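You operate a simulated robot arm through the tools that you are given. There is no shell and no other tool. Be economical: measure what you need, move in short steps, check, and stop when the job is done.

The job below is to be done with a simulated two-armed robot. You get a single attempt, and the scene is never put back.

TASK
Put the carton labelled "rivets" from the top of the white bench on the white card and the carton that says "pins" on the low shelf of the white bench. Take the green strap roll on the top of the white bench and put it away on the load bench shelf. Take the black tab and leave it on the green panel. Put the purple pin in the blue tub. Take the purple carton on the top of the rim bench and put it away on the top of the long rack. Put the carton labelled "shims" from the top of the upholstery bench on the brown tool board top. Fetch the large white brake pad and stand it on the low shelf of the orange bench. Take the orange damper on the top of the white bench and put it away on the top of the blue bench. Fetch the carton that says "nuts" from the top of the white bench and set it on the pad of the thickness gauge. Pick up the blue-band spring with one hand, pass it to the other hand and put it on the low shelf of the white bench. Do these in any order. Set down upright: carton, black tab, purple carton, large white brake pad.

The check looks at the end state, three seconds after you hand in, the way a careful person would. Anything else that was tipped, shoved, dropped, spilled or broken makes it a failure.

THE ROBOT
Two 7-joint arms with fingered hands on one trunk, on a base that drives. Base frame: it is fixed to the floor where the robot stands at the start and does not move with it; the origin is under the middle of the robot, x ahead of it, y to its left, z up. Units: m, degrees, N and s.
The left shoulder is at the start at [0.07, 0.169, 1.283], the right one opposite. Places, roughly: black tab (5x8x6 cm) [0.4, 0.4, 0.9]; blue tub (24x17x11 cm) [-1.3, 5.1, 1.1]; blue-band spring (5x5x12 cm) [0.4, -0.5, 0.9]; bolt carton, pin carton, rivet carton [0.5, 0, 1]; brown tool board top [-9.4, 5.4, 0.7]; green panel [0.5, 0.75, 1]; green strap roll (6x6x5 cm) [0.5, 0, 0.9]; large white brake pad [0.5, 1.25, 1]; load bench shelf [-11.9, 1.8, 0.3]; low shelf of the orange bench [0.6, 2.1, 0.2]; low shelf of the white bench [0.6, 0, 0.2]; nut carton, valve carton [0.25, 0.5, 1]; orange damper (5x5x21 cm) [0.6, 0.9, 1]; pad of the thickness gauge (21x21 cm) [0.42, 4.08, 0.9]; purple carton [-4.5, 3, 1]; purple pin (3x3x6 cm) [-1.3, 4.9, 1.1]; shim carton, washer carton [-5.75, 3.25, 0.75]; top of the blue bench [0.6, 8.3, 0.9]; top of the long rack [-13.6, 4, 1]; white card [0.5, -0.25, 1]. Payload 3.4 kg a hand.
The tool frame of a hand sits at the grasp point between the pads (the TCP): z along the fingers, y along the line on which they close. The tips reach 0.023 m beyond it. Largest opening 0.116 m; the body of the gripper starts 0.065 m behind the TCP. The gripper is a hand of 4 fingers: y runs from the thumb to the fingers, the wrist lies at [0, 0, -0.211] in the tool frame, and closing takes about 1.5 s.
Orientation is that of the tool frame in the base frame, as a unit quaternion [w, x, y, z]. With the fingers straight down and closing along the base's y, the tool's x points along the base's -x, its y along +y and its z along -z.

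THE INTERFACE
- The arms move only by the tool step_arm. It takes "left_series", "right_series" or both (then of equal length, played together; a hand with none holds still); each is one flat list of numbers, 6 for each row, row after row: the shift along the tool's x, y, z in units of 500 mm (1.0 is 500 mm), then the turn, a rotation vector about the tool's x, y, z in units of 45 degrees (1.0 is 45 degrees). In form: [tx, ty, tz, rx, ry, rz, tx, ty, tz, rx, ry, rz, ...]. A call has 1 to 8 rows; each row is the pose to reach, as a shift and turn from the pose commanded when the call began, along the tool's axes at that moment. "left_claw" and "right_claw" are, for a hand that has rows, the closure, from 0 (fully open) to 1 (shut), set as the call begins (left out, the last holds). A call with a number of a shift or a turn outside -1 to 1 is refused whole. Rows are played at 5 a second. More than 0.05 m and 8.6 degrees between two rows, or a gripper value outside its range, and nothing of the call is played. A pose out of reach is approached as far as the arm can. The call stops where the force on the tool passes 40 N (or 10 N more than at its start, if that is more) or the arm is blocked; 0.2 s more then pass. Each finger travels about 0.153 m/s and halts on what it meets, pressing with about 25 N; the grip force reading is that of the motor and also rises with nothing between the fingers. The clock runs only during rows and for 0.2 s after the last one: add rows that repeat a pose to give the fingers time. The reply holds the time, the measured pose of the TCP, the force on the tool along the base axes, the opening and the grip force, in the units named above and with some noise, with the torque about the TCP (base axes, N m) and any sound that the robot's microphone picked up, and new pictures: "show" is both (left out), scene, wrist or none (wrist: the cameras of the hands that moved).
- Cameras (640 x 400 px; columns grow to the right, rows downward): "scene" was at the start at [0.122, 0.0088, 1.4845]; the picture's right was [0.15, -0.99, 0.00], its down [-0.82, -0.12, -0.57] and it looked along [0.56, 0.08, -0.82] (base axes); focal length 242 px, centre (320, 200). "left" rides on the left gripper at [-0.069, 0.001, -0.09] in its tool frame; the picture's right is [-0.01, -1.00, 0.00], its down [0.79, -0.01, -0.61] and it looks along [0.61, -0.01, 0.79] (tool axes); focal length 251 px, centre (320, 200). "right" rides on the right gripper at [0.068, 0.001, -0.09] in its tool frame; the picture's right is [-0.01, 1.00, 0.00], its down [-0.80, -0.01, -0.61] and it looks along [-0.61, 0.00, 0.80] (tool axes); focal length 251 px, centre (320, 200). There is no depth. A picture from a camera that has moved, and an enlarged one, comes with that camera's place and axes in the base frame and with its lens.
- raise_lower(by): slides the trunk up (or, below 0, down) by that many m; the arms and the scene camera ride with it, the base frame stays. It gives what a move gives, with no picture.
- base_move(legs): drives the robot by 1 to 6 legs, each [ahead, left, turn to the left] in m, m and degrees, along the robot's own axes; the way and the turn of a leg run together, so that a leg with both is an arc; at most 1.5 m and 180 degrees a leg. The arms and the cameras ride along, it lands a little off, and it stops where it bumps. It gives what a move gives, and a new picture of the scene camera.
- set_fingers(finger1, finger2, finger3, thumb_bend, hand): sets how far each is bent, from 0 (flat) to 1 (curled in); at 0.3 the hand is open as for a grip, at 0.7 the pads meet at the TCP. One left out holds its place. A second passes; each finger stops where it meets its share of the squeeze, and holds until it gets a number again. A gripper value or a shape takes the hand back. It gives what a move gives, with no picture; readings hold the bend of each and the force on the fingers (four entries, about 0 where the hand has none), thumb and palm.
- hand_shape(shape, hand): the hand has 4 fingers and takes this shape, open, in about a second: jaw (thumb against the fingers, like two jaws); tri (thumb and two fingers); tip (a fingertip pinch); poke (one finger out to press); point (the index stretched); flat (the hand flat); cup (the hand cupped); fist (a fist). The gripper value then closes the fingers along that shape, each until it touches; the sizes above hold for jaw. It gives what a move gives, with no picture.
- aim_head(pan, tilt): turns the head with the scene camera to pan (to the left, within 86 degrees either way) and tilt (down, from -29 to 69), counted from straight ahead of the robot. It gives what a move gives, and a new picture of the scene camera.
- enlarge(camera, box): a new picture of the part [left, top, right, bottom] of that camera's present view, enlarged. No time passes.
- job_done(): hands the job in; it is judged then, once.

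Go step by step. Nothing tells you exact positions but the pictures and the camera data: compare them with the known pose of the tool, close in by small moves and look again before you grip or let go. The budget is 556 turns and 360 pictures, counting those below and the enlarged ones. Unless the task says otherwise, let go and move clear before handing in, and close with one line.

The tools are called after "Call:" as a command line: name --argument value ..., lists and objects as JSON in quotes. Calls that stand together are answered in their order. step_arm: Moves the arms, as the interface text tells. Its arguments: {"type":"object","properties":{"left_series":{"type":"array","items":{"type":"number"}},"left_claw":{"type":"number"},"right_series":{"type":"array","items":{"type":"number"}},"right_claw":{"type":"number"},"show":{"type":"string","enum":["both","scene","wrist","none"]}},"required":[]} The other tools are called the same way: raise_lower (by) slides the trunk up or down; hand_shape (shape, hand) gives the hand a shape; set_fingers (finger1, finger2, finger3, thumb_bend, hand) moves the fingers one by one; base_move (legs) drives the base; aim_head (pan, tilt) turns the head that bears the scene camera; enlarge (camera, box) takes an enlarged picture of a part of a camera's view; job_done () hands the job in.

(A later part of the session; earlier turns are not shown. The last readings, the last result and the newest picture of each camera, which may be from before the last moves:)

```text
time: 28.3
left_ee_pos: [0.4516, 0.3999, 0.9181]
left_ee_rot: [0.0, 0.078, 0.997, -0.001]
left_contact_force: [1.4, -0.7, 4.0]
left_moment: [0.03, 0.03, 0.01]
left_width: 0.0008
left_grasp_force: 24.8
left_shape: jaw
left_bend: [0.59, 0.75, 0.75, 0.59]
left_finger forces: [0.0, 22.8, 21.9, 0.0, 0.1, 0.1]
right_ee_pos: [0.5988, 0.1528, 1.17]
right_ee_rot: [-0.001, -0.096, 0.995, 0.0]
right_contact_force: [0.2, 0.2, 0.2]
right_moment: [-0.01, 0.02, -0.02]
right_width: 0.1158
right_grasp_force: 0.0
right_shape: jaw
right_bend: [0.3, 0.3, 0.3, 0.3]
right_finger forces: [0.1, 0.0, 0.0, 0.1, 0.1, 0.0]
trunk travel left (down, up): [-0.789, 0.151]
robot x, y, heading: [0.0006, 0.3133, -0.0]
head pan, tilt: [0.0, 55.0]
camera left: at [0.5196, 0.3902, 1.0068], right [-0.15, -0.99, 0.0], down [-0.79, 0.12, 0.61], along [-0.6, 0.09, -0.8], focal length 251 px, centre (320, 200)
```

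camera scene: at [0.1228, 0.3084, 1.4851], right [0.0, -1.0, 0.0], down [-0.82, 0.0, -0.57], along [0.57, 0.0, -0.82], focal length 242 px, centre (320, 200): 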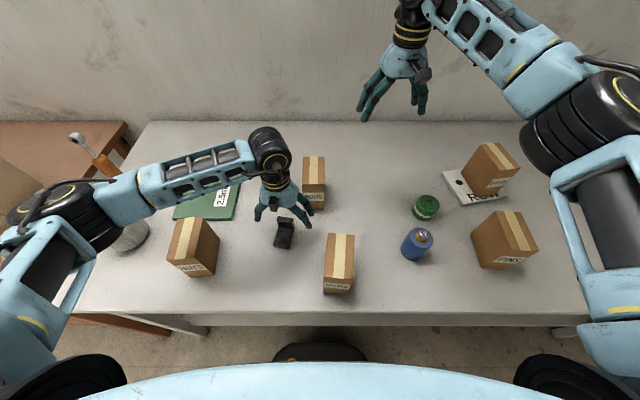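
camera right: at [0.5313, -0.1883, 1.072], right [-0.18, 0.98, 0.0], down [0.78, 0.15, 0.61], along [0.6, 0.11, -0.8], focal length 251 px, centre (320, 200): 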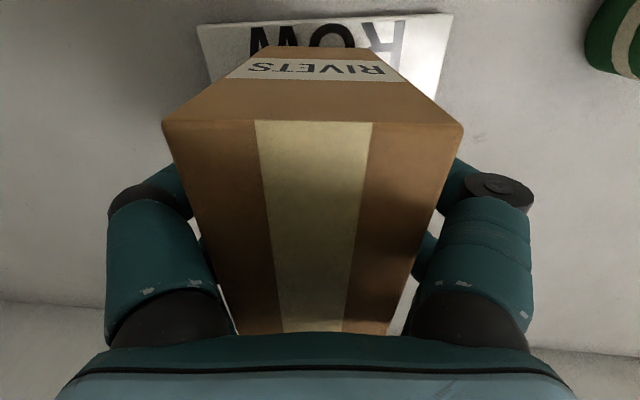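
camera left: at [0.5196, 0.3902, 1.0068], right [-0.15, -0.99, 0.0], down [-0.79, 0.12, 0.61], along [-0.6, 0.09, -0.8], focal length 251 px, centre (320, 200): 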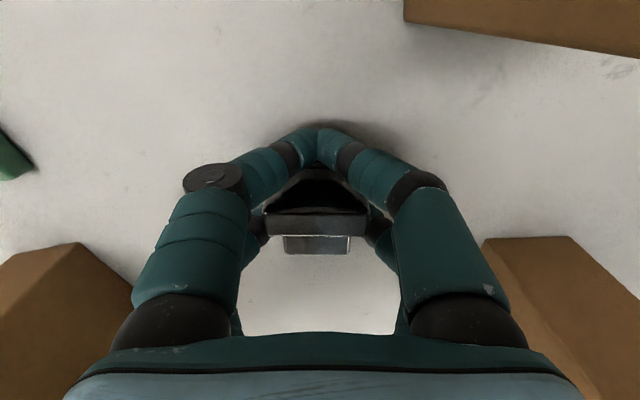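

The outer digits closed in front of the flange, so this grip is lopsided. I open, rise and look again before regripping with the hand turned 90°.

Call:
step_arm --left_series '[0, 0, 0, 0, 0, 0, 0, 0, 0, 0, 0, 0, 0, 0, 0, 0, 0, 0, 0, 0, 0, 0, 0, 0]' --left_claw 0 --show "none"

Call:
step_arm --left_series '[0, 0, -0.09, 0, 0, 0, 0, 0, -0.18, 0, 0, 0, 0, 0, -0.27, 0, 0, 0, 0, 0, -0.34, 0, 0, 0, 0, 0, -0.34, 0, 0, 0]' --show "wrist"

```text
time: 29.3
left_ee_pos: [0.4516, 0.4019, 0.9175]
left_ee_rot: [0.001, 0.077, 0.997, 0.0]
left_contact_force: [0.5, 0.0, -0.4]
left_moment: [-0.02, -0.01, -0.01]
left_width: 0.1159
left_grasp_force: 0.1
left_shape: jaw
left_bend: [0.3, 0.3, 0.3, 0.3]
left_finger forces: [0.0, 0.0, 0.0, 0.0, 0.0, 0.0]
right_ee_pos: [0.5985, 0.1519, 1.17]
right_ee_rot: [0.0, -0.097, 0.995, 0.0]
right_contact_force: [-0.8, 0.0, -0.5]
right_moment: [-0.02, 0.01, -0.03]
right_width: 0.1156
right_grasp_force: 0.1
right_shape: jaw
right_bend: [0.3, 0.3, 0.3, 0.3]
right_finger forces: [0.0, 0.0, 0.1, 0.0, 0.0, 0.1]
trunk travel left (down, up): [-0.789, 0.151]
robot x, y, heading: [-0.0016, 0.3102, 0.2]
head pan, tilt: [0.0, 55.0]
```

```text
time: 30.5
left_ee_pos: [0.4505, 0.4, 1.089]
left_ee_rot: [0.0, 0.078, 0.997, 0.0]
left_contact_force: [0.2, 0.2, -0.5]
left_moment: [0.01, 0.01, 0.01]
left_width: 0.1159
left_grasp_force: 0.1
left_shape: jaw
left_bend: [0.3, 0.3, 0.3, 0.3]
left_finger forces: [0.0, 0.0, 0.0, 0.0, 0.0, 0.1]
right_ee_pos: [0.5995, 0.1539, 1.1686]
right_ee_rot: [0.0, -0.097, 0.995, 0.0]
right_contact_force: [0.8, -0.6, 0.2]
right_moment: [-0.02, 0.02, -0.01]
right_width: 0.1158
right_grasp_force: 0.0
right_shape: jaw
right_bend: [0.3, 0.3, 0.3, 0.3]
right_finger forces: [0.0, 0.1, 0.0, 0.0, 0.1, 0.1]
trunk travel left (down, up): [-0.789, 0.151]
robot x, y, heading: [-0.0022, 0.3082, 0.0]
head pan, tilt: [0.0, 55.0]
camera left: at [0.5184, 0.3895, 1.1773], right [-0.15, -0.99, 0.0], down [-0.79, 0.12, 0.61], along [-0.6, 0.09, -0.79], focal length 251 px, centre (320, 200)
```

left: 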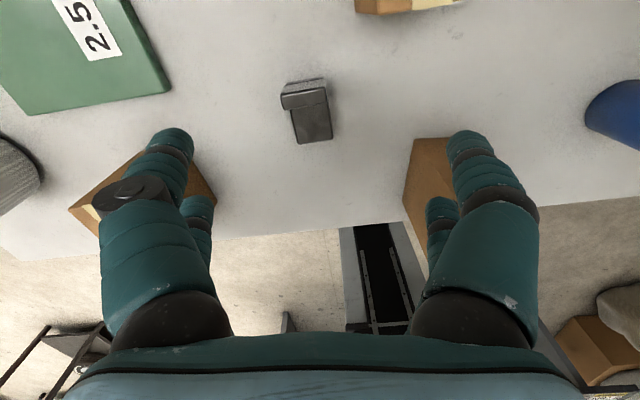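

The tab still stands, now yawed about −3°, flange top near (0.456, 0.413). I turn the hand toward closing along x.

Call:
step_arm --left_series '[0, 0, 0, 0, 0, -0.17, 0, 0, 0, 0, 0, -0.34, 0, 0, 0, 0, 0, -0.51, 0, 0, 0, 0, 0, -0.68, 0, 0, 0, 0, 0, -0.85, 0, 0, 0, 0, 0, -1.0]' --show "none"

Call:
step_arm --left_series '[0, 0, 0, 0, 0, -0.17, 0, 0, 0, 0, 0, -0.34, 0, 0, 0, 0, 0, -0.51, 0, 0, 0, 0, 0, -0.68, 0, 0, 0, 0, 0, -0.85, 0, 0, 0, 0, 0, -1.0, 0, 0, 0, 0, 0, -1.0]' --left_claw 0.4 --show "both"

```text
time: 31.9
left_ee_pos: [0.4518, 0.4017, 1.0853]
left_ee_rot: [0.0, -0.311, 0.95, 0.0]
left_contact_force: [-0.9, 0.5, 0.8]
left_moment: [-0.02, 0.02, -0.01]
left_width: 0.1163
left_grasp_force: 0.0
left_shape: jaw
left_bend: [0.3, 0.3, 0.3, 0.3]
left_finger forces: [0.0, 0.1, 0.0, 0.0, 0.0, 0.1]
right_ee_pos: [0.6001, 0.1539, 1.1685]
right_ee_rot: [0.0, -0.097, 0.995, -0.001]
right_contact_force: [-0.1, 0.3, 0.2]
right_moment: [0.04, -0.01, -0.04]
right_width: 0.1158
right_grasp_force: 0.1
right_shape: jaw
right_bend: [0.3, 0.3, 0.3, 0.3]
right_finger forces: [0.0, 0.0, 0.1, 0.0, 0.0, 0.1]
trunk travel left (down, up): [-0.789, 0.151]
robot x, y, heading: [-0.0033, 0.3094, 0.2]
head pan, tilt: [0.0, 55.0]
```

```text
time: 33.5
left_ee_pos: [0.4508, 0.4002, 1.085]
left_ee_rot: [0.0, -0.651, 0.759, 0.0]
left_contact_force: [0.3, 1.0, 0.9]
left_moment: [-0.01, -0.01, -0.03]
left_width: 0.0703
left_grasp_force: 0.2
left_shape: jaw
left_bend: [0.71, 0.71, 0.71, 0.72]
left_finger forces: [0.0, 0.1, 0.0, 0.0, 0.0, 0.1]
right_ee_pos: [0.601, 0.1531, 1.1694]
right_ee_rot: [0.0, -0.097, 0.995, 0.0]
right_contact_force: [-0.2, 0.9, -0.4]
right_moment: [-0.01, 0.02, 0.02]
right_width: 0.116
right_grasp_force: 0.1
right_shape: jaw
right_bend: [0.3, 0.3, 0.3, 0.3]
right_finger forces: [0.1, 0.1, 0.0, 0.1, 0.0, 0.1]
trunk travel left (down, up): [-0.789, 0.151]
robot x, y, heading: [0.0001, 0.3121, 0.1]
head pan, tilt: [0.0, 55.0]
camera scene: at [0.1228, 0.3086, 1.4851], right [0.0, -1.0, 0.0], down [-0.82, 0.0, -0.57], along [0.57, 0.0, -0.82], focal length 242 px, centre (320, 200)
camera left: at [0.4613, 0.4671, 1.1754], right [0.99, -0.14, 0.0], down [-0.11, -0.79, 0.61], along [-0.09, -0.6, -0.8], focal length 251 px, centre (320, 200)
```

scene: 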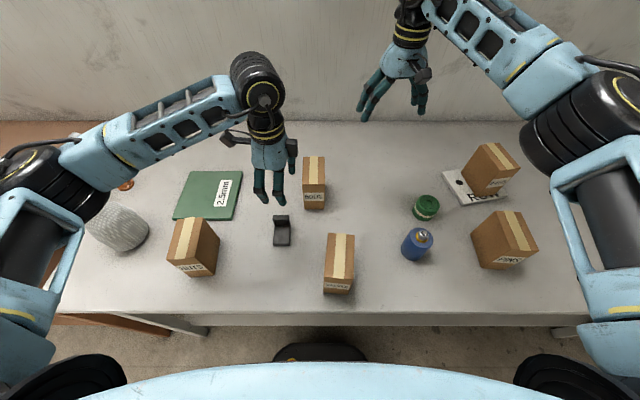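
left: 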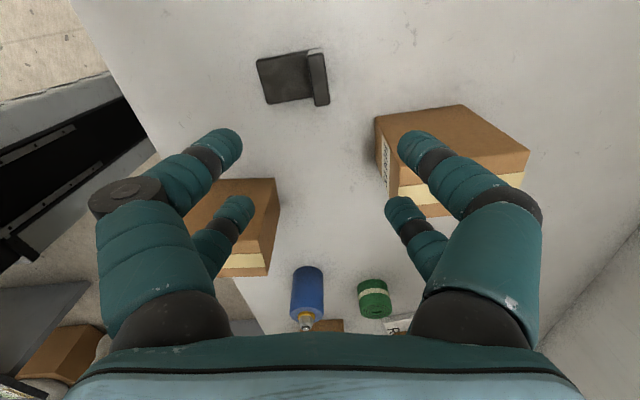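

The tab is aligned with the bench, flange near (0.452, 0.417). I turn 9° more, move over it and descend part way.

Call:
step_arm --left_series '[-0.034, 0.005, 0.06, 0, 0, -0.1, -0.034, 0.005, 0.14, 0, 0, -0.2, -0.034, 0.005, 0.2, 0, 0, -0.2, -0.034, 0.005, 0.2, 0, 0, -0.2]' --show "wrist"

Call:
enlarge --camera "scene" --box '[220, 160, 340, 260]'

```text
time: 34.5
left_ee_pos: [0.4511, 0.4172, 0.9863]
left_ee_rot: [0.0, 0.708, -0.706, 0.0]
left_contact_force: [0.4, -0.6, -0.1]
left_moment: [0.01, -0.01, -0.02]
left_width: 0.07
left_grasp_force: 0.1
left_shape: jaw
left_bend: [0.71, 0.71, 0.71, 0.72]
left_finger forces: [0.1, 0.0, 0.0, 0.0, 0.0, 0.1]
right_ee_pos: [0.5985, 0.1533, 1.1698]
right_ee_rot: [0.0, -0.096, 0.995, -0.001]
right_contact_force: [-0.1, 0.3, 0.0]
right_moment: [-0.02, 0.03, 0.0]
right_width: 0.116
right_grasp_force: 0.1
right_shape: jaw
right_bend: [0.3, 0.3, 0.3, 0.3]
right_finger forces: [0.0, 0.0, 0.0, 0.1, 0.1, 0.1]
trunk travel left (down, up): [-0.789, 0.151]
robot x, y, heading: [0.0029, 0.3103, 0.3]
head pan, tilt: [0.0, 55.0]
camera left: at [0.4505, 0.4842, 1.0755], right [1.0, 0.01, 0.0], down [0.01, -0.79, 0.61], along [0.01, -0.61, -0.79], focal length 251 px, centre (320, 200)
```

left: 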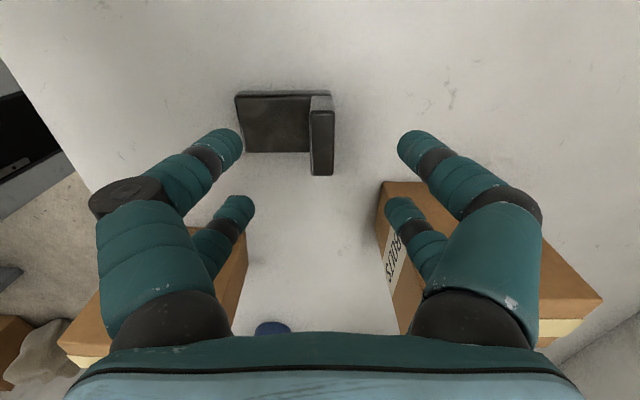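

```text
4.00 times, centred on (280, 210) of scene
camera zoom: at [0.1226, 0.309, 1.4852], right [0.0, -1.0, 0.0], down [-0.82, 0.0, -0.57], along [0.57, 0.0, -0.82], focal length 966 px, centre (480, 160)
```

zoom: 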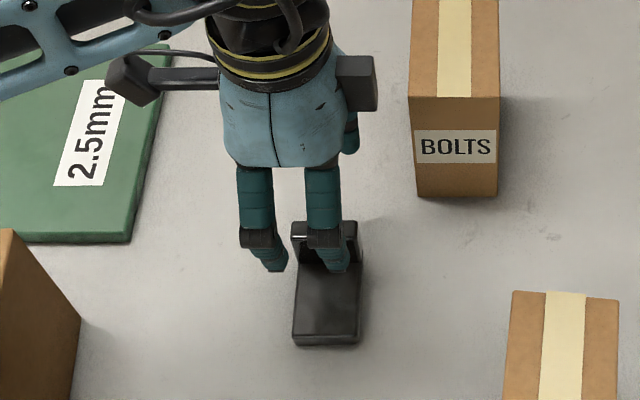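

Good alignment. I lower and close.

Call:
step_arm --left_series '[0.006, 0, 0.06, 0, 0, 0, 0.006, 0, 0.128, 0, 0, 0, 0.006, 0, 0.128, 0, 0, 0]' --show "none"

Call:
step_arm --left_series '[0, 0, 0, 0, 0, 0, 0, 0, 0, 0, 0, 0, 0, 0, 0, 0, 0, 0, 0, 0, 0, 0, 0, 0, 0, 0, 0, 0, 0, 0]' --left_claw 1 --show "wrist"

```text
time: 35.3
left_ee_pos: [0.4514, 0.4134, 0.9222]
left_ee_rot: [0.0, 0.708, -0.707, 0.001]
left_contact_force: [0.1, -0.3, -0.4]
left_moment: [0.02, -0.03, -0.01]
left_width: 0.0701
left_grasp_force: 0.2
left_shape: jaw
left_bend: [0.71, 0.71, 0.71, 0.72]
left_finger forces: [0.0, 0.0, 0.1, 0.0, 0.0, 0.0]
right_ee_pos: [0.6005, 0.1535, 1.1685]
right_ee_rot: [0.0, -0.097, 0.995, 0.0]
right_contact_force: [-0.1, -0.4, 0.3]
right_moment: [0.0, -0.01, 0.0]
right_width: 0.1161
right_grasp_force: 0.0
right_shape: jaw
right_bend: [0.3, 0.3, 0.3, 0.3]
right_finger forces: [0.1, 0.1, 0.1, 0.0, 0.1, 0.0]
trunk travel left (down, up): [-0.789, 0.151]
robot x, y, heading: [0.0011, 0.3099, -0.2]
head pan, tilt: [0.0, 55.0]
```

```text
time: 36.5
left_ee_pos: [0.452, 0.4122, 0.9211]
left_ee_rot: [0.0, 0.708, -0.707, 0.0]
left_contact_force: [-0.5, -0.1, -0.5]
left_moment: [0.0, -0.02, -0.03]
left_width: 0.0108
left_grasp_force: 25.1
left_shape: jaw
left_bend: [0.72, 0.72, 0.72, 0.74]
left_finger forces: [22.5, 22.4, 22.5, 0.0, 22.4, 0.1]
right_ee_pos: [0.5998, 0.1536, 1.1687]
right_ee_rot: [0.0, -0.097, 0.995, 0.0]
right_contact_force: [0.2, 0.1, -0.5]
right_moment: [0.0, -0.01, -0.01]
right_width: 0.1158
right_grasp_force: 0.1
right_shape: jaw
right_bend: [0.3, 0.3, 0.3, 0.3]
right_finger forces: [0.0, 0.0, 0.0, 0.0, 0.1, 0.0]
trunk travel left (down, up): [-0.789, 0.151]
robot x, y, heading: [0.0015, 0.3093, 0.0]
head pan, tilt: [0.0, 55.0]
camera left: at [0.451, 0.4808, 1.0111], right [1.0, 0.01, 0.0], down [0.01, -0.79, 0.61], along [0.01, -0.61, -0.79], focal length 251 px, centre (320, 200)
```

left: 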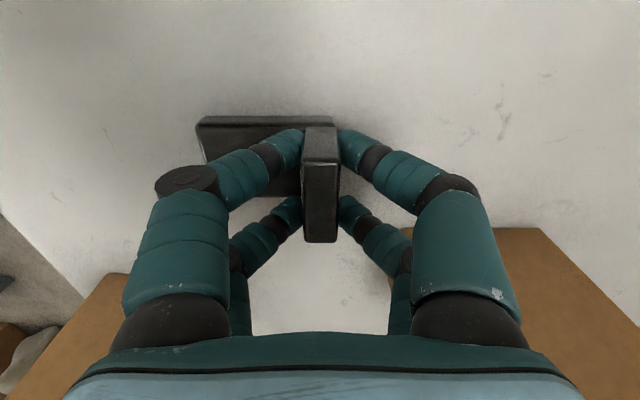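

Firm even grip on the flange. I lift, then carry over the green panel.

Call:
step_arm --left_series '[0, 0, -0.08, 0, 0, 0, 0, 0, -0.16, 0, 0, 0, 0, 0, -0.24, 0, 0, 0, 0, -0.08, -0.26, 0, 0, 0, 0, -0.16, -0.26, 0, 0, 0, 0, -0.25, -0.26, 0, 0, 0]' --show "none"

Call:
step_arm --left_series '[-0.09, 0, 0, 0, 0, 0, -0.18, 0, 0, 0, 0, 0, -0.27, 0, 0, 0, 0, 0, -0.36, 0, 0, 0, 0, 0, -0.44, 0, 0, 0, 0, 0, -0.486, -0.01, 0, 0, 0, 0, -0.486, -0.01, 0, 0, 0, 0]' --show "both"

```text
time: 37.9
left_ee_pos: [0.5797, 0.4127, 1.0511]
left_ee_rot: [0.001, 0.708, -0.707, -0.001]
left_contact_force: [0.2, -0.1, -1.8]
left_moment: [-0.02, -0.02, 0.0]
left_width: 0.0105
left_grasp_force: 24.8
left_shape: jaw
left_bend: [0.72, 0.72, 0.72, 0.74]
left_finger forces: [22.6, 22.4, 22.4, 0.0, 22.6, 0.0]
right_ee_pos: [0.6017, 0.1516, 1.1674]
right_ee_rot: [0.0, -0.096, 0.995, 0.001]
right_contact_force: [-0.1, 0.7, 0.0]
right_moment: [0.01, 0.02, 0.01]
right_width: 0.1159
right_grasp_force: 0.1
right_shape: jaw
right_bend: [0.3, 0.3, 0.3, 0.3]
right_finger forces: [0.0, 0.1, 0.1, 0.1, 0.0, 0.0]
trunk travel left (down, up): [-0.789, 0.151]
robot x, y, heading: [0.0029, 0.3124, -0.1]
head pan, tilt: [0.0, 55.0]
```

```text
time: 39.5
left_ee_pos: [0.5825, 0.6602, 1.0506]
left_ee_rot: [0.001, 0.708, -0.706, -0.001]
left_contact_force: [-0.1, -0.5, -0.4]
left_moment: [0.0, -0.03, -0.02]
left_width: 0.0106
left_grasp_force: 25.3
left_shape: jaw
left_bend: [0.72, 0.72, 0.72, 0.74]
left_finger forces: [22.4, 22.3, 22.3, 0.1, 22.4, 0.1]
right_ee_pos: [0.6012, 0.1526, 1.1694]
right_ee_rot: [0.0, -0.096, 0.995, 0.0]
right_contact_force: [-0.2, -0.2, 0.2]
right_moment: [-0.01, 0.01, 0.03]
right_width: 0.116
right_grasp_force: 0.1
right_shape: jaw
right_bend: [0.3, 0.3, 0.3, 0.3]
right_finger forces: [0.0, 0.1, 0.0, 0.0, 0.1, 0.0]
trunk travel left (down, up): [-0.789, 0.151]
robot x, y, heading: [0.0007, 0.3106, 0.2]
head pan, tilt: [0.0, 55.0]
camera scene: at [0.1231, 0.3087, 1.4851], right [0.0, -1.0, 0.0], down [-0.82, 0.0, -0.57], along [0.57, 0.0, -0.82], focal length 242 px, centre (320, 200)
camera left: at [0.5816, 0.7274, 1.1397], right [1.0, 0.01, 0.0], down [0.01, -0.79, 0.61], along [0.01, -0.61, -0.79], focal length 251 px, centre (320, 200)
```

scene: 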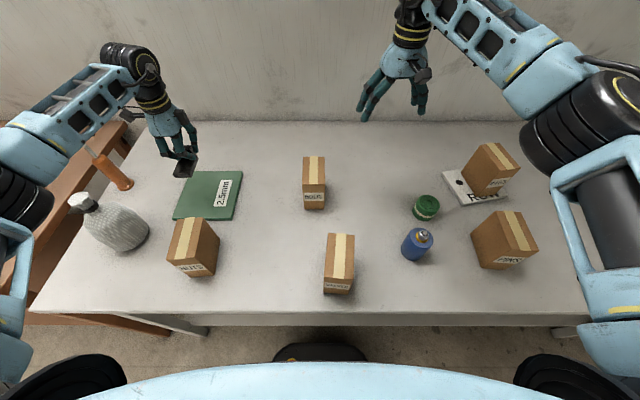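
left: 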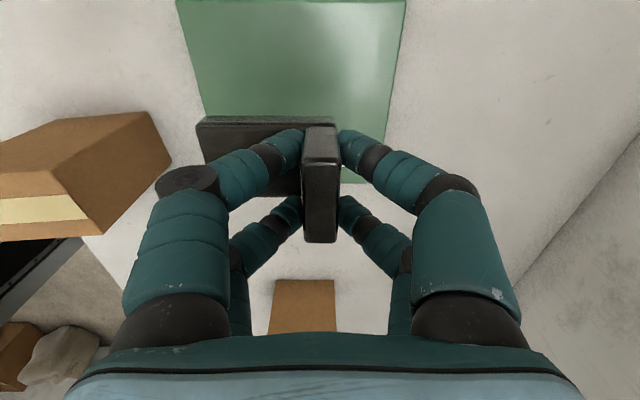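

The tab hovers over the panel (x 0.464–0.655, y 0.557–0.75). I lower it near the surface.

Call:
step_arm --left_series '[0, -0.02, 0.08, 0, 0, 0, 0, -0.02, 0.16, 0, 0, 0, 0, -0.02, 0.2, 0, 0, 0, 0, -0.02, 0.216, 0, 0, 0, 0, -0.02, 0.216, 0, 0, 0]' --show "scene"

Call:
enlarge --camera "scene" --box '[140, 140, 260, 240]'

```text
time: 40.7
left_ee_pos: [0.5901, 0.6575, 0.9423]
left_ee_rot: [0.0, 0.707, -0.707, 0.0]
left_contact_force: [0.5, -0.1, -2.1]
left_moment: [-0.06, -0.05, 0.01]
left_width: 0.0108
left_grasp_force: 25.0
left_shape: jaw
left_bend: [0.72, 0.72, 0.72, 0.74]
left_finger forces: [22.4, 22.3, 22.3, 0.1, 22.5, 0.0]
right_ee_pos: [0.6004, 0.1537, 1.1681]
right_ee_rot: [0.0, -0.096, 0.995, -0.001]
right_contact_force: [0.3, -0.8, 0.1]
right_moment: [0.02, 0.0, -0.04]
right_width: 0.116
right_grasp_force: 0.0
right_shape: jaw
right_bend: [0.3, 0.3, 0.3, 0.3]
right_finger forces: [0.0, 0.0, 0.0, 0.0, 0.0, 0.0]
trunk travel left (down, up): [-0.789, 0.151]
robot x, y, heading: [0.0031, 0.31, -0.0]
head pan, tilt: [0.0, 55.0]
camera scene: at [0.1231, 0.309, 1.4851], right [0.0, -1.0, 0.0], down [-0.82, 0.0, -0.57], along [0.57, 0.0, -0.82], focal length 242 px, centre (320, 200)
```

scene: 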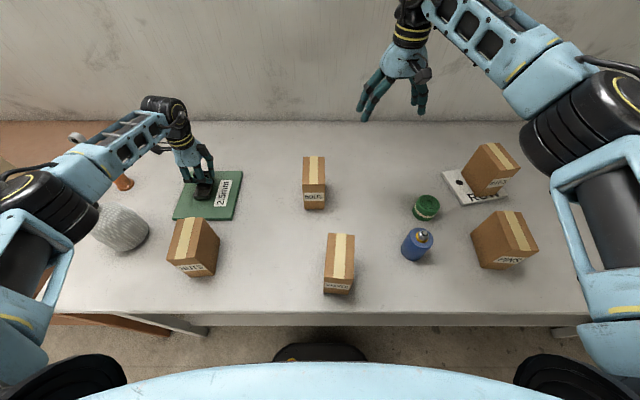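

```text
4.00 times, centred on (200, 190) of scene
camera zoom: at [0.1231, 0.309, 1.4851], right [0.0, -1.0, 0.0], down [-0.82, 0.0, -0.57], along [0.57, 0.0, -0.82], focal length 966 px, centre (800, 240)
```

zoom: 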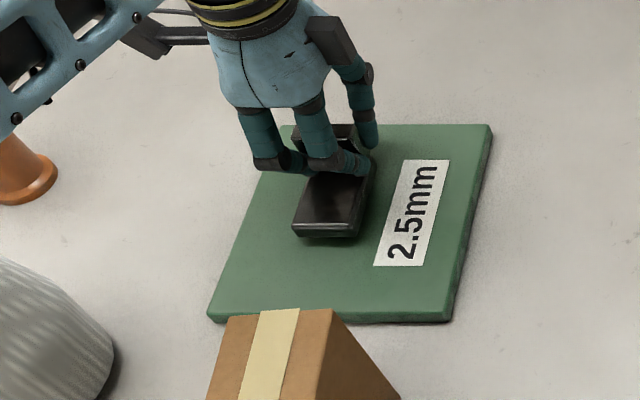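

Nearly down. Small steps until it bears.

Call:
step_arm --left_series '[0, 0, 0.006, 0, 0, 0, 0, 0, 0.012, 0, 0, 0, 0, 0, 0.012, 0, 0, 0]' --show "none"

Call:
step_arm --left_series '[0, 0, 0.005, 0, 0, 0, 0, 0, 0.008, 0, 0, 0, 0, 0, 0.008, 0, 0, 0]' --show "none"

```text
time: 41.5
left_ee_pos: [0.59, 0.6568, 0.9361]
left_ee_rot: [-0.001, 0.708, -0.706, 0.001]
left_contact_force: [0.6, -0.6, -1.4]
left_moment: [0.0, -0.04, -0.05]
left_width: 0.0106
left_grasp_force: 25.1
left_shape: jaw
left_bend: [0.72, 0.72, 0.72, 0.74]
left_finger forces: [22.4, 22.4, 22.3, 0.1, 22.5, 0.0]
right_ee_pos: [0.5994, 0.1527, 1.1689]
right_ee_rot: [0.0, -0.097, 0.995, 0.001]
right_contact_force: [-0.6, -0.5, 0.0]
right_moment: [0.0, 0.01, -0.03]
right_width: 0.116
right_grasp_force: 0.1
right_shape: jaw
right_bend: [0.3, 0.3, 0.3, 0.3]
right_finger forces: [0.0, 0.0, 0.0, 0.0, 0.0, 0.0]
trunk travel left (down, up): [-0.789, 0.151]
robot x, y, heading: [-0.0008, 0.3114, 0.1]
head pan, tilt: [0.0, 55.0]
```

```text
time: 42.3
left_ee_pos: [0.5903, 0.657, 0.9354]
left_ee_rot: [-0.001, 0.708, -0.706, 0.001]
left_contact_force: [4.6, 4.0, 16.5]
left_moment: [0.07, -0.06, -0.02]
left_width: 0.011
left_grasp_force: 25.1
left_shape: jaw
left_bend: [0.72, 0.72, 0.72, 0.74]
left_finger forces: [24.0, 23.9, 25.9, 0.1, 26.7, 0.0]
right_ee_pos: [0.5989, 0.1523, 1.1695]
right_ee_rot: [0.0, -0.097, 0.995, 0.001]
right_contact_force: [0.7, -0.2, -0.4]
right_moment: [0.0, 0.0, 0.02]
right_width: 0.1158
right_grasp_force: 0.1
right_shape: jaw
right_bend: [0.3, 0.3, 0.3, 0.3]
right_finger forces: [0.0, 0.0, 0.0, 0.0, 0.0, 0.0]
trunk travel left (down, up): [-0.789, 0.151]
robot x, y, heading: [0.0026, 0.308, 0.2]
head pan, tilt: [0.0, 55.0]
```

Contact at z≈0.935 (firm). I release and rise.

Call:
step_arm --left_series '[0, 0, -0.004, 0, 0, 0, 0, 0, -0.004, 0, 0, 0]' --show "none"

Call:
step_arm --left_series '[0, 0, 0, 0, 0, 0, 0, 0, 0, 0, 0, 0, 0, 0, 0, 0, 0, 0]' --left_claw 0.4 --show "none"

Call:
step_arm --left_series '[0, 0, -0.09, 0, 0, 0, 0, 0, -0.18, 0, 0, 0, 0, 0, -0.27, 0, 0, 0, 0, 0, -0.36, 0, 0, 0, 0, 0, -0.45, 0, 0, 0, 0, 0, -0.5, 0, 0, 0]' --show "both"

```text
time: 42.9
left_ee_pos: [0.5899, 0.6568, 0.9359]
left_ee_rot: [0.0, 0.708, -0.707, 0.0]
left_contact_force: [0.4, 1.2, 6.0]
left_moment: [0.02, -0.06, 0.01]
left_width: 0.0111
left_grasp_force: 24.8
left_shape: jaw
left_bend: [0.72, 0.72, 0.72, 0.74]
left_finger forces: [24.6, 24.2, 24.4, 0.1, 24.8, 0.0]
right_ee_pos: [0.5996, 0.153, 1.1697]
right_ee_rot: [0.0, -0.097, 0.995, 0.0]
right_contact_force: [0.0, -0.5, 0.6]
right_moment: [-0.03, 0.03, 0.02]
right_width: 0.116
right_grasp_force: 0.0
right_shape: jaw
right_bend: [0.3, 0.3, 0.3, 0.3]
right_finger forces: [0.0, 0.0, 0.1, 0.1, 0.1, 0.1]
trunk travel left (down, up): [-0.789, 0.151]
robot x, y, heading: [0.0015, 0.3095, 0.1]
head pan, tilt: [0.0, 55.0]
```

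```text
time: 43.7
left_ee_pos: [0.591, 0.6575, 0.9353]
left_ee_rot: [0.0, 0.707, -0.707, 0.0]
left_contact_force: [0.4, -0.5, 0.1]
left_moment: [0.0, -0.01, 0.01]
left_width: 0.069
left_grasp_force: 0.1
left_shape: jaw
left_bend: [0.71, 0.71, 0.71, 0.72]
left_finger forces: [0.0, 0.0, 0.0, 0.0, 0.0, 0.1]
right_ee_pos: [0.5998, 0.1538, 1.1694]
right_ee_rot: [0.0, -0.097, 0.995, 0.0]
right_contact_force: [0.6, 0.3, 0.5]
right_moment: [0.01, 0.01, 0.0]
right_width: 0.1159
right_grasp_force: 0.1
right_shape: jaw
right_bend: [0.3, 0.3, 0.3, 0.3]
right_finger forces: [0.0, 0.0, 0.1, 0.0, 0.0, 0.1]
trunk travel left (down, up): [-0.789, 0.151]
robot x, y, heading: [0.0008, 0.3097, 0.3]
head pan, tilt: [0.0, 55.0]
```

```text
time: 45.1
left_ee_pos: [0.5903, 0.6585, 1.187]
left_ee_rot: [-0.001, 0.707, -0.707, 0.0]
left_contact_force: [0.1, -0.1, -0.2]
left_moment: [0.02, 0.0, 0.0]
left_width: 0.0695
left_grasp_force: 0.1
left_shape: jaw
left_bend: [0.71, 0.71, 0.71, 0.72]
left_finger forces: [0.0, 0.0, 0.0, 0.0, 0.0, 0.0]
right_ee_pos: [0.6002, 0.1519, 1.1691]
right_ee_rot: [0.0, -0.097, 0.995, 0.0]
right_contact_force: [0.3, 0.0, 0.4]
right_moment: [0.01, -0.01, 0.03]
right_width: 0.116
right_grasp_force: 0.1
right_shape: jaw
right_bend: [0.3, 0.3, 0.3, 0.3]
right_finger forces: [0.1, 0.1, 0.0, 0.1, 0.1, 0.1]
trunk travel left (down, up): [-0.789, 0.151]
robot x, y, heading: [-0.003, 0.3103, -0.1]
head pan, tilt: [0.0, 55.0]
camera scene: at [0.1227, 0.3083, 1.4851], right [0.0, -1.0, 0.0], down [-0.82, 0.0, -0.57], along [0.57, 0.0, -0.82], focal length 242 px, centre (320, 200)
camera left: at [0.5899, 0.7255, 1.2753], right [1.0, 0.01, 0.0], down [0.01, -0.79, 0.61], along [0.01, -0.61, -0.8], focal length 251 px, centre (320, 200)
```

scene: 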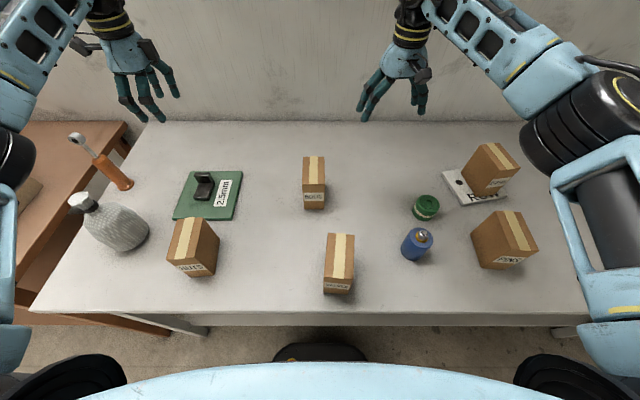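
left: 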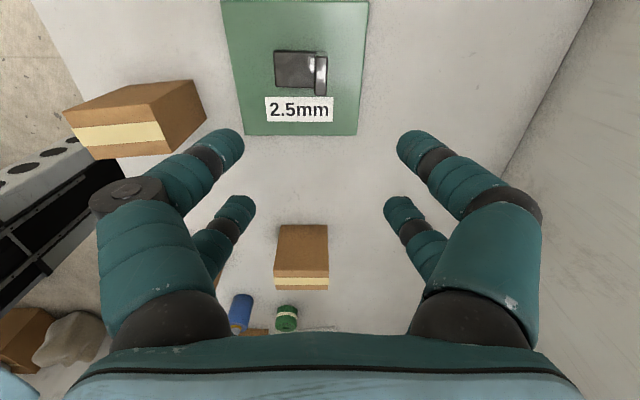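

The tab stands on the panel. Next I back off from the bench to inspect the low shelf.

Call:
base_move --legs '[[-0.5, -0.3, 0]]'

Call:
raise_lower --by -0.3

Call:
aim_head --pan 0 --tilt 40

```text
time: 48.4
left_ee_pos: [0.0979, 0.3522, 1.1851]
left_ee_rot: [0.0, -0.707, 0.707, 0.001]
left_contact_force: [0.9, -0.3, -0.6]
left_moment: [-0.01, 0.02, 0.02]
left_width: 0.0691
left_grasp_force: 0.2
left_shape: jaw
left_bend: [0.71, 0.71, 0.71, 0.72]
left_finger forces: [0.0, 0.0, 0.1, 0.1, 0.0, 0.0]
right_ee_pos: [0.1063, -0.153, 1.1681]
right_ee_rot: [-0.001, -0.095, 0.995, 0.0]
right_contact_force: [0.4, 0.9, 1.0]
right_moment: [0.02, -0.01, -0.02]
right_width: 0.1162
right_grasp_force: 0.0
right_shape: jaw
right_bend: [0.3, 0.3, 0.3, 0.3]
right_finger forces: [0.1, 0.1, 0.0, 0.1, 0.1, 0.0]
trunk travel left (down, up): [-0.789, 0.151]
robot x, y, heading: [-0.4952, 0.0088, -0.3]
head pan, tilt: [0.0, 55.0]
camera scene: at [-0.3703, 0.0043, 1.485], right [0.0, -1.0, 0.0], down [-0.82, 0.0, -0.57], along [0.57, 0.0, -0.82], focal length 242 px, centre (320, 200)
```

scene: 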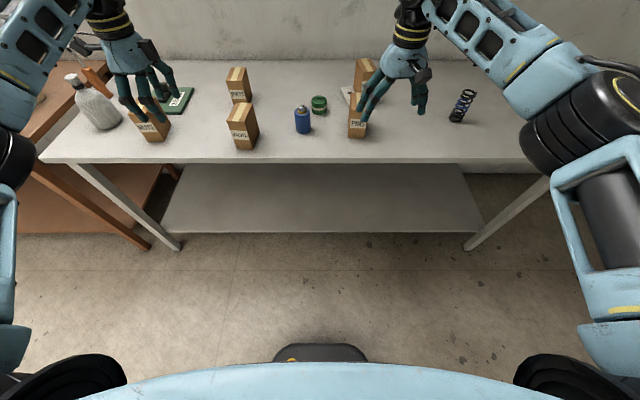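

```text
time: 51.4
left_ee_pos: [0.0972, 0.3524, 0.8853]
left_ee_rot: [0.0, -0.707, 0.707, 0.0]
left_contact_force: [0.3, -0.3, -0.4]
left_moment: [0.0, -0.01, -0.01]
left_width: 0.0693
left_grasp_force: 0.0
left_shape: jaw
left_bend: [0.71, 0.71, 0.71, 0.72]
left_finger forces: [0.0, 0.0, 0.0, 0.0, 0.1, 0.1]
right_ee_pos: [0.1044, -0.1535, 0.8692]
right_ee_rot: [0.001, -0.095, 0.996, 0.001]
right_contact_force: [0.7, 0.2, 0.3]
right_moment: [0.01, 0.0, -0.02]
right_width: 0.1157
right_grasp_force: 0.1
right_shape: jaw
right_bend: [0.3, 0.3, 0.3, 0.3]
right_finger forces: [0.1, 0.0, 0.0, 0.0, 0.0, 0.0]
trunk travel left (down, up): [-0.489, 0.451]
robot x, y, heading: [-0.4916, 0.0065, -0.2]
head pan, tilt: [0.0, 55.0]
```

```text
time: 52.2
left_ee_pos: [0.0984, 0.3516, 0.8855]
left_ee_rot: [0.001, -0.706, 0.708, 0.0]
left_contact_force: [0.1, 0.1, -0.3]
left_moment: [0.03, 0.04, -0.01]
left_width: 0.0693
left_grasp_force: 0.1
left_shape: jaw
left_bend: [0.71, 0.71, 0.71, 0.72]
left_finger forces: [0.0, 0.0, 0.0, 0.0, 0.0, 0.0]
right_ee_pos: [0.1045, -0.1544, 0.8683]
right_ee_rot: [-0.001, -0.095, 0.995, 0.0]
right_contact_force: [0.3, 0.1, 0.7]
right_moment: [-0.01, 0.03, -0.02]
right_width: 0.1155
right_grasp_force: 0.1
right_shape: jaw
right_bend: [0.3, 0.3, 0.3, 0.3]
right_finger forces: [0.0, 0.1, 0.1, 0.1, 0.0, 0.0]
trunk travel left (down, up): [-0.489, 0.451]
robot x, y, heading: [-0.497, 0.0074, -0.1]
head pan, tilt: [0.0, 40.0]
camera scene: at [-0.3586, 0.0036, 1.2057], right [0.0, -1.0, 0.0], down [-0.64, 0.0, -0.77], along [0.77, 0.0, -0.64], focal length 242 px, centre (320, 200)
```

scene: 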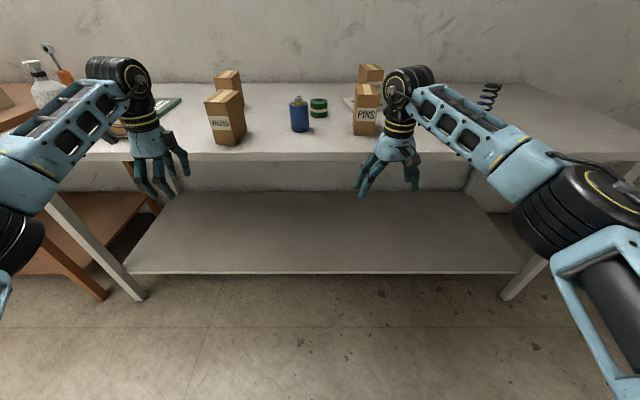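

The low shelf is empty, its front edge about x≈0.27 and z≈0.25. Plan: right hand takes the spring from the side low, passes it to the left from above. I raise the trunk and turn the right hand (yaw −90°).

Call:
raise_lower --by 0.3

Call:
step_arm --right_series '[0, 0, 0, 0, 0, 0.17, 0, 0, 0, 0, 0, 0.34, 0, 0, 0, 0, 0, 0.51, 0, 0, 0, 0, 0, 0.68, 0, 0, 0, 0, 0, 0.85, 0, 0, 0, 0, 0, 1.0]' --show "none"

Call:
step_arm --right_series '[0, 0, 0, 0, 0, 0.17, 0, 0, 0, 0, 0, 0.34, 0, 0, 0, 0, 0, 0.51, 0, 0, 0, 0, 0, 0.68, 0, 0, 0, 0, 0, 0.85, 0, 0, 0, 0, 0, 1.0, 0, 0, 0, 0, 0, 1.0]' --show "none"

```text
time: 55.2
left_ee_pos: [0.0978, 0.351, 1.1841]
left_ee_rot: [-0.001, -0.707, 0.707, 0.0]
left_contact_force: [0.1, -0.6, -0.1]
left_moment: [0.01, -0.02, -0.02]
left_width: 0.069
left_grasp_force: 0.0
left_shape: jaw
left_bend: [0.71, 0.71, 0.71, 0.72]
left_finger forces: [0.1, 0.0, 0.0, 0.1, 0.1, 0.0]
right_ee_pos: [0.1056, -0.1532, 1.1687]
right_ee_rot: [0.0, -0.094, 0.996, 0.0]
right_contact_force: [1.1, 0.2, 0.5]
right_moment: [0.0, 0.01, 0.04]
right_width: 0.1159
right_grasp_force: 0.0
right_shape: jaw
right_bend: [0.3, 0.3, 0.3, 0.3]
right_finger forces: [0.1, 0.0, 0.0, 0.1, 0.1, 0.0]
trunk travel left (down, up): [-0.789, 0.151]
robot x, y, heading: [-0.4966, 0.0042, 0.1]
head pan, tilt: [0.0, 40.0]
```

```text
time: 56.6
left_ee_pos: [0.0975, 0.3509, 1.1852]
left_ee_rot: [0.0, -0.706, 0.708, 0.0]
left_contact_force: [-0.6, 0.9, 1.0]
left_moment: [-0.01, 0.01, 0.01]
left_width: 0.0694
left_grasp_force: 0.0
left_shape: jaw
left_bend: [0.71, 0.71, 0.71, 0.72]
left_finger forces: [0.0, 0.1, 0.0, 0.0, 0.0, 0.1]
right_ee_pos: [0.1046, -0.1525, 1.1693]
right_ee_rot: [0.0, 0.294, 0.956, -0.001]
right_contact_force: [0.0, 0.3, 0.0]
right_moment: [-0.04, -0.01, -0.02]
right_width: 0.1159
right_grasp_force: 0.1
right_shape: jaw
right_bend: [0.3, 0.3, 0.3, 0.3]
right_finger forces: [0.1, 0.0, 0.0, 0.0, 0.0, 0.0]
trunk travel left (down, up): [-0.789, 0.151]
robot x, y, heading: [-0.494, 0.0083, -0.1]
head pan, tilt: [0.0, 40.0]
```

```text
time: 58.2
left_ee_pos: [0.0981, 0.3517, 1.1857]
left_ee_rot: [-0.001, -0.707, 0.708, 0.0]
left_contact_force: [-0.5, -0.4, 0.4]
left_moment: [0.02, 0.02, -0.02]
left_width: 0.0692
left_grasp_force: 0.0
left_shape: jaw
left_bend: [0.71, 0.71, 0.71, 0.72]
left_finger forces: [0.0, 0.0, 0.1, 0.1, 0.0, 0.0]
right_ee_pos: [0.1344, -0.2104, 1.1816]
right_ee_rot: [-0.007, 0.619, 0.786, -0.002]
right_contact_force: [0.2, -0.6, 0.7]
right_moment: [0.01, 0.0, 0.02]
right_width: 0.1158
right_grasp_force: 0.0
right_shape: jaw
right_bend: [0.3, 0.3, 0.3, 0.3]
right_finger forces: [0.0, 0.1, 0.1, 0.0, 0.0, 0.1]
right hand out of reach, approached as far as the arm can: row 3, 4, 5, 6, 7
trunk travel left (down, up): [-0.789, 0.151]
robot x, y, heading: [-0.4953, 0.0075, -0.2]
head pan, tilt: [0.0, 40.0]
```

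The yaw is out of reach that far forward; I pull the right hand in closer, then tilt it toward +y.

Call:
step_arm --right_series '[-0.03, -0.07, 0.02, 0, 0, 0, -0.06, -0.14, 0.04, 0, 0, 0, -0.1, -0.21, 0.06, 0, 0, 0, -0.13, -0.28, 0.08, 0, 0, 0, -0.14, -0.332, 0.1, 0, 0, 0.1, -0.14, -0.332, 0.1, 0, 0, 0.24, -0.14, -0.332, 0.1, 0, 0, 0.24]' --show "scene"

```text
time: 59.8
left_ee_pos: [0.0981, 0.3537, 1.1844]
left_ee_rot: [-0.001, -0.707, 0.707, -0.001]
left_contact_force: [0.1, 0.5, -0.5]
left_moment: [-0.02, 0.01, 0.03]
left_width: 0.0693
left_grasp_force: 0.0
left_shape: jaw
left_bend: [0.71, 0.71, 0.71, 0.72]
left_finger forces: [0.1, 0.0, 0.1, 0.1, 0.0, 0.1]
right_ee_pos: [0.0868, -0.379, 1.0625]
right_ee_rot: [0.0, 0.706, 0.708, -0.001]
right_contact_force: [0.1, 0.8, 0.1]
right_moment: [0.02, 0.01, 0.01]
right_width: 0.116
right_grasp_force: 0.2
right_shape: jaw
right_bend: [0.3, 0.3, 0.3, 0.3]
right_finger forces: [0.0, 0.0, 0.0, 0.1, 0.1, 0.1]
right hand out of reach, approached as far as the arm can: row 1, 2, 3, 4, 5, 6, 7
trunk travel left (down, up): [-0.789, 0.151]
robot x, y, heading: [-0.4944, 0.0051, -0.2]
head pan, tilt: [0.0, 40.0]
camera scene: at [-0.3578, 0.0055, 1.5057], right [0.0, -1.0, 0.0], down [-0.64, 0.0, -0.77], along [0.77, 0.0, -0.64], focal length 242 px, centre (320, 200)
```

scene: 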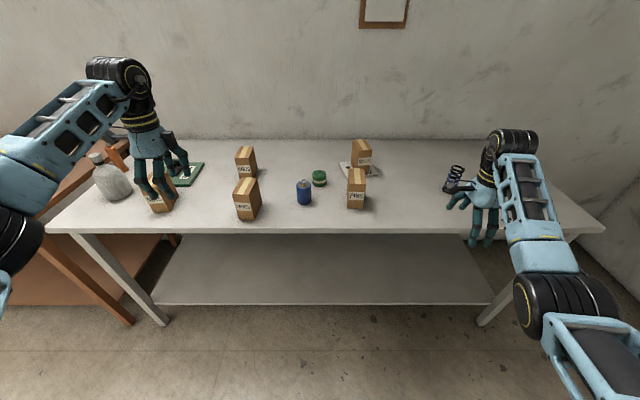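

The right wrist doesn't like that; the left hand pitched forward has its camera on top, so I'll swap roles: left picks the spring from the front, right takes it from above. I return the right hand to its neutral yaw.

Call:
step_arm --right_series '[-0.03, 0.015, -0.04, 0, 0, -0.17, -0.06, 0.03, -0.08, 0, 0, -0.34, -0.1, 0.045, -0.12, 0, 0, -0.51, -0.13, 0.06, -0.16, 0, 0, -0.68, -0.16, 0.075, -0.2, 0, 0, -0.85, -0.19, 0.09, -0.26, 0, 0, -1.0]' --show "none"

Call:
step_arm --right_series '[0, 0, 0, 0, 0, -0.17, 0, 0, 0, 0, 0, -0.34, 0, 0, 0, 0, 0, -0.51, 0, 0, 0, 0, 0, -0.68, 0, 0, 0, 0, 0, -0.85, 0, 0, 0, 0, 0, -1.0, 0, 0, 0, 0, 0, -1.0]' --show "none"

Call:
step_arm --left_series '[0, 0, 0, 0, 0, 0.17, 0, 0, 0, 0, 0, 0.34, 0, 0, 0, 0, 0, 0.51, 0, 0, 0, 0, 0, 0.68, 0, 0, 0, 0, 0, 0.85, 0, 0, 0, 0, 0, 1.0]' --left_claw 0 --show "none"

Call:
step_arm --left_series '[0, 0, 0, 0, 0, 0.17, 0, 0, 0, 0, 0, 0.34, 0, 0, 0, 0, 0, 0.51, 0, 0, 0, 0, 0, 0.68, 0, 0, 0, 0, 0, 0.85, 0, 0, 0, 0, 0, 1.0]' --show "scene"

```text
time: 61.2
left_ee_pos: [0.0965, 0.3515, 1.1865]
left_ee_rot: [0.0, -0.707, 0.707, 0.002]
left_contact_force: [0.5, 0.5, -0.1]
left_moment: [0.04, 0.02, 0.02]
left_width: 0.0692
left_grasp_force: 0.1
left_shape: jaw
left_bend: [0.71, 0.71, 0.71, 0.72]
left_finger forces: [0.0, 0.0, 0.1, 0.0, 0.1, 0.0]
right_ee_pos: [0.0888, -0.4662, 1.1959]
right_ee_rot: [0.0, 0.381, 0.925, 0.001]
right_contact_force: [0.7, -0.3, 1.2]
right_moment: [-0.01, 0.01, -0.04]
right_width: 0.1158
right_grasp_force: 0.1
right_shape: jaw
right_bend: [0.3, 0.3, 0.3, 0.3]
right_finger forces: [0.0, 0.0, 0.0, 0.1, 0.1, 0.0]
right hand out of reach, approached as far as the arm can: row 4, 5, 6
trunk travel left (down, up): [-0.789, 0.151]
robot x, y, heading: [-0.4938, 0.0031, -0.1]
head pan, tilt: [0.0, 40.0]
```

```text
time: 62.8
left_ee_pos: [0.0973, 0.3514, 1.1862]
left_ee_rot: [0.0, -0.706, 0.708, 0.0]
left_contact_force: [0.4, 0.1, -0.5]
left_moment: [-0.05, 0.0, -0.02]
left_width: 0.069
left_grasp_force: 0.1
left_shape: jaw
left_bend: [0.71, 0.71, 0.71, 0.72]
left_finger forces: [0.1, 0.1, 0.0, 0.0, 0.1, 0.0]
right_ee_pos: [0.0906, -0.4661, 1.1932]
right_ee_rot: [-0.001, -0.002, 1.0, 0.0]
right_contact_force: [0.3, 0.5, -0.8]
right_moment: [0.01, 0.03, 0.02]
right_width: 0.1158
right_grasp_force: 0.0
right_shape: jaw
right_bend: [0.3, 0.3, 0.3, 0.3]
right_finger forces: [0.0, 0.0, 0.0, 0.1, 0.1, 0.0]
trunk travel left (down, up): [-0.789, 0.151]
robot x, y, heading: [-0.4958, 0.0021, -0.2]
head pan, tilt: [0.0, 40.0]
```

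```text
time: 64.2
left_ee_pos: [0.098, 0.3514, 1.186]
left_ee_rot: [0.0, -0.382, 0.924, 0.001]
left_contact_force: [-0.4, -0.3, 0.6]
left_moment: [0.01, 0.02, -0.02]
left_width: 0.1157
left_grasp_force: 0.1
left_shape: jaw
left_bend: [0.3, 0.3, 0.3, 0.3]
left_finger forces: [0.1, 0.0, 0.0, 0.0, 0.1, 0.0]
right_ee_pos: [0.0898, -0.466, 1.1935]
right_ee_rot: [0.001, -0.001, 1.0, 0.0]
right_contact_force: [0.2, 1.0, 0.2]
right_moment: [0.03, 0.01, 0.0]
right_width: 0.116
right_grasp_force: 0.1
right_shape: jaw
right_bend: [0.3, 0.3, 0.3, 0.3]
right_finger forces: [0.0, 0.0, 0.0, 0.0, 0.0, 0.1]
trunk travel left (down, up): [-0.789, 0.151]
robot x, y, heading: [-0.494, 0.0068, -0.2]
head pan, tilt: [0.0, 40.0]
```

```text
time: 65.6
left_ee_pos: [0.0975, 0.3532, 1.1842]
left_ee_rot: [0.001, 0.002, 1.0, 0.0]
left_contact_force: [-0.3, -0.1, 0.3]
left_moment: [-0.02, 0.01, -0.01]
left_width: 0.116
left_grasp_force: 0.0
left_shape: jaw
left_bend: [0.3, 0.3, 0.3, 0.3]
left_finger forces: [0.1, 0.1, 0.0, 0.1, 0.0, 0.1]
right_ee_pos: [0.0919, -0.4648, 1.1943]
right_ee_rot: [0.001, -0.001, 1.0, 0.0]
right_contact_force: [0.1, 1.2, -0.7]
right_moment: [0.01, 0.0, 0.06]
right_width: 0.1158
right_grasp_force: 0.1
right_shape: jaw
right_bend: [0.3, 0.3, 0.3, 0.3]
right_finger forces: [0.0, 0.0, 0.0, 0.1, 0.0, 0.0]
trunk travel left (down, up): [-0.789, 0.151]
robot x, y, heading: [-0.4926, 0.0074, -0.2]
head pan, tilt: [0.0, 40.0]
camera scene: at [-0.3585, 0.0035, 1.5058], right [0.0, -1.0, 0.0], down [-0.64, 0.0, -0.77], along [0.77, 0.0, -0.64], focal length 242 px, centre (320, 200)
```

scene: 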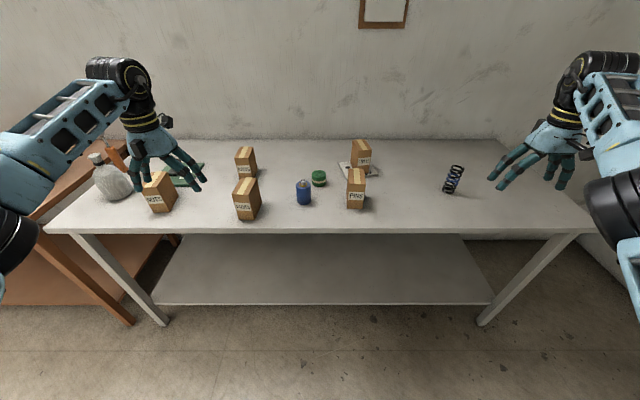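

The spring stands at about (0.464, −0.545). I pitch the left hand forward ~70°.

Call:
step_arm --left_series '[0, 0, 0, 0, -0.156, 0, 0, 0, 0, 0, -0.312, 0, 0, 0, 0, 0, -0.468, 0, 0, 0, 0, 0, -0.624, 0, 0, 0, 0, 0, -0.78, 0]' --show "none"

Call:
step_arm --left_series '[0, 0, 0, 0, -0.156, 0, 0, 0, 0, 0, -0.312, 0, 0, 0, 0, 0, -0.468, 0, 0, 0, 0, 0, -0.624, 0, 0, 0, 0, 0, -0.78, 0, 0, 0, 0, 0, -0.78, 0]' --show "scene"

```text
time: 66.8
left_ee_pos: [0.0972, 0.3514, 1.1862]
left_ee_rot: [0.302, 0.0, 0.953, 0.0]
left_contact_force: [0.4, 0.2, 0.4]
left_moment: [-0.01, -0.01, 0.01]
left_width: 0.1159
left_grasp_force: 0.1
left_shape: jaw
left_bend: [0.3, 0.3, 0.3, 0.3]
left_finger forces: [0.0, 0.0, 0.0, 0.0, 0.1, 0.1]
right_ee_pos: [0.0904, -0.4656, 1.1958]
right_ee_rot: [0.001, -0.001, 1.0, -0.001]
right_contact_force: [-0.4, 1.6, 0.6]
right_moment: [0.01, 0.01, 0.01]
right_width: 0.1159
right_grasp_force: 0.0
right_shape: jaw
right_bend: [0.3, 0.3, 0.3, 0.3]
right_finger forces: [0.1, 0.0, 0.0, 0.0, 0.0, 0.0]
trunk travel left (down, up): [-0.789, 0.151]
robot x, y, heading: [-0.4903, 0.0078, -0.2]
head pan, tilt: [0.0, 40.0]
```

```text
time: 68.2
left_ee_pos: [0.0978, 0.3511, 1.1855]
left_ee_rot: [0.575, 0.0, 0.818, 0.0]
left_contact_force: [0.1, -0.4, 0.4]
left_moment: [-0.02, -0.02, 0.0]
left_width: 0.1159
left_grasp_force: 0.1
left_shape: jaw
left_bend: [0.3, 0.3, 0.3, 0.3]
left_finger forces: [0.1, 0.0, 0.0, 0.1, 0.0, 0.0]
right_ee_pos: [0.0914, -0.4666, 1.1934]
right_ee_rot: [0.0, -0.001, 1.0, 0.001]
right_contact_force: [0.4, 0.3, 0.0]
right_moment: [0.03, -0.02, 0.02]
right_width: 0.1157
right_grasp_force: 0.0
right_shape: jaw
right_bend: [0.3, 0.3, 0.3, 0.3]
right_finger forces: [0.1, 0.1, 0.0, 0.0, 0.0, 0.1]
trunk travel left (down, up): [-0.789, 0.151]
robot x, y, heading: [-0.4938, 0.0064, -0.1]
head pan, tilt: [0.0, 40.0]
camera scene: at [-0.3582, 0.0033, 1.5058], right [0.0, -1.0, 0.0], down [-0.64, 0.0, -0.77], along [0.77, 0.0, -0.64], focal length 242 px, centre (320, 200)
```

scene: 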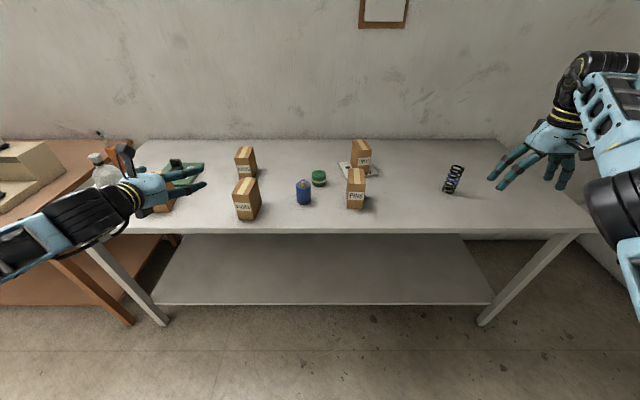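

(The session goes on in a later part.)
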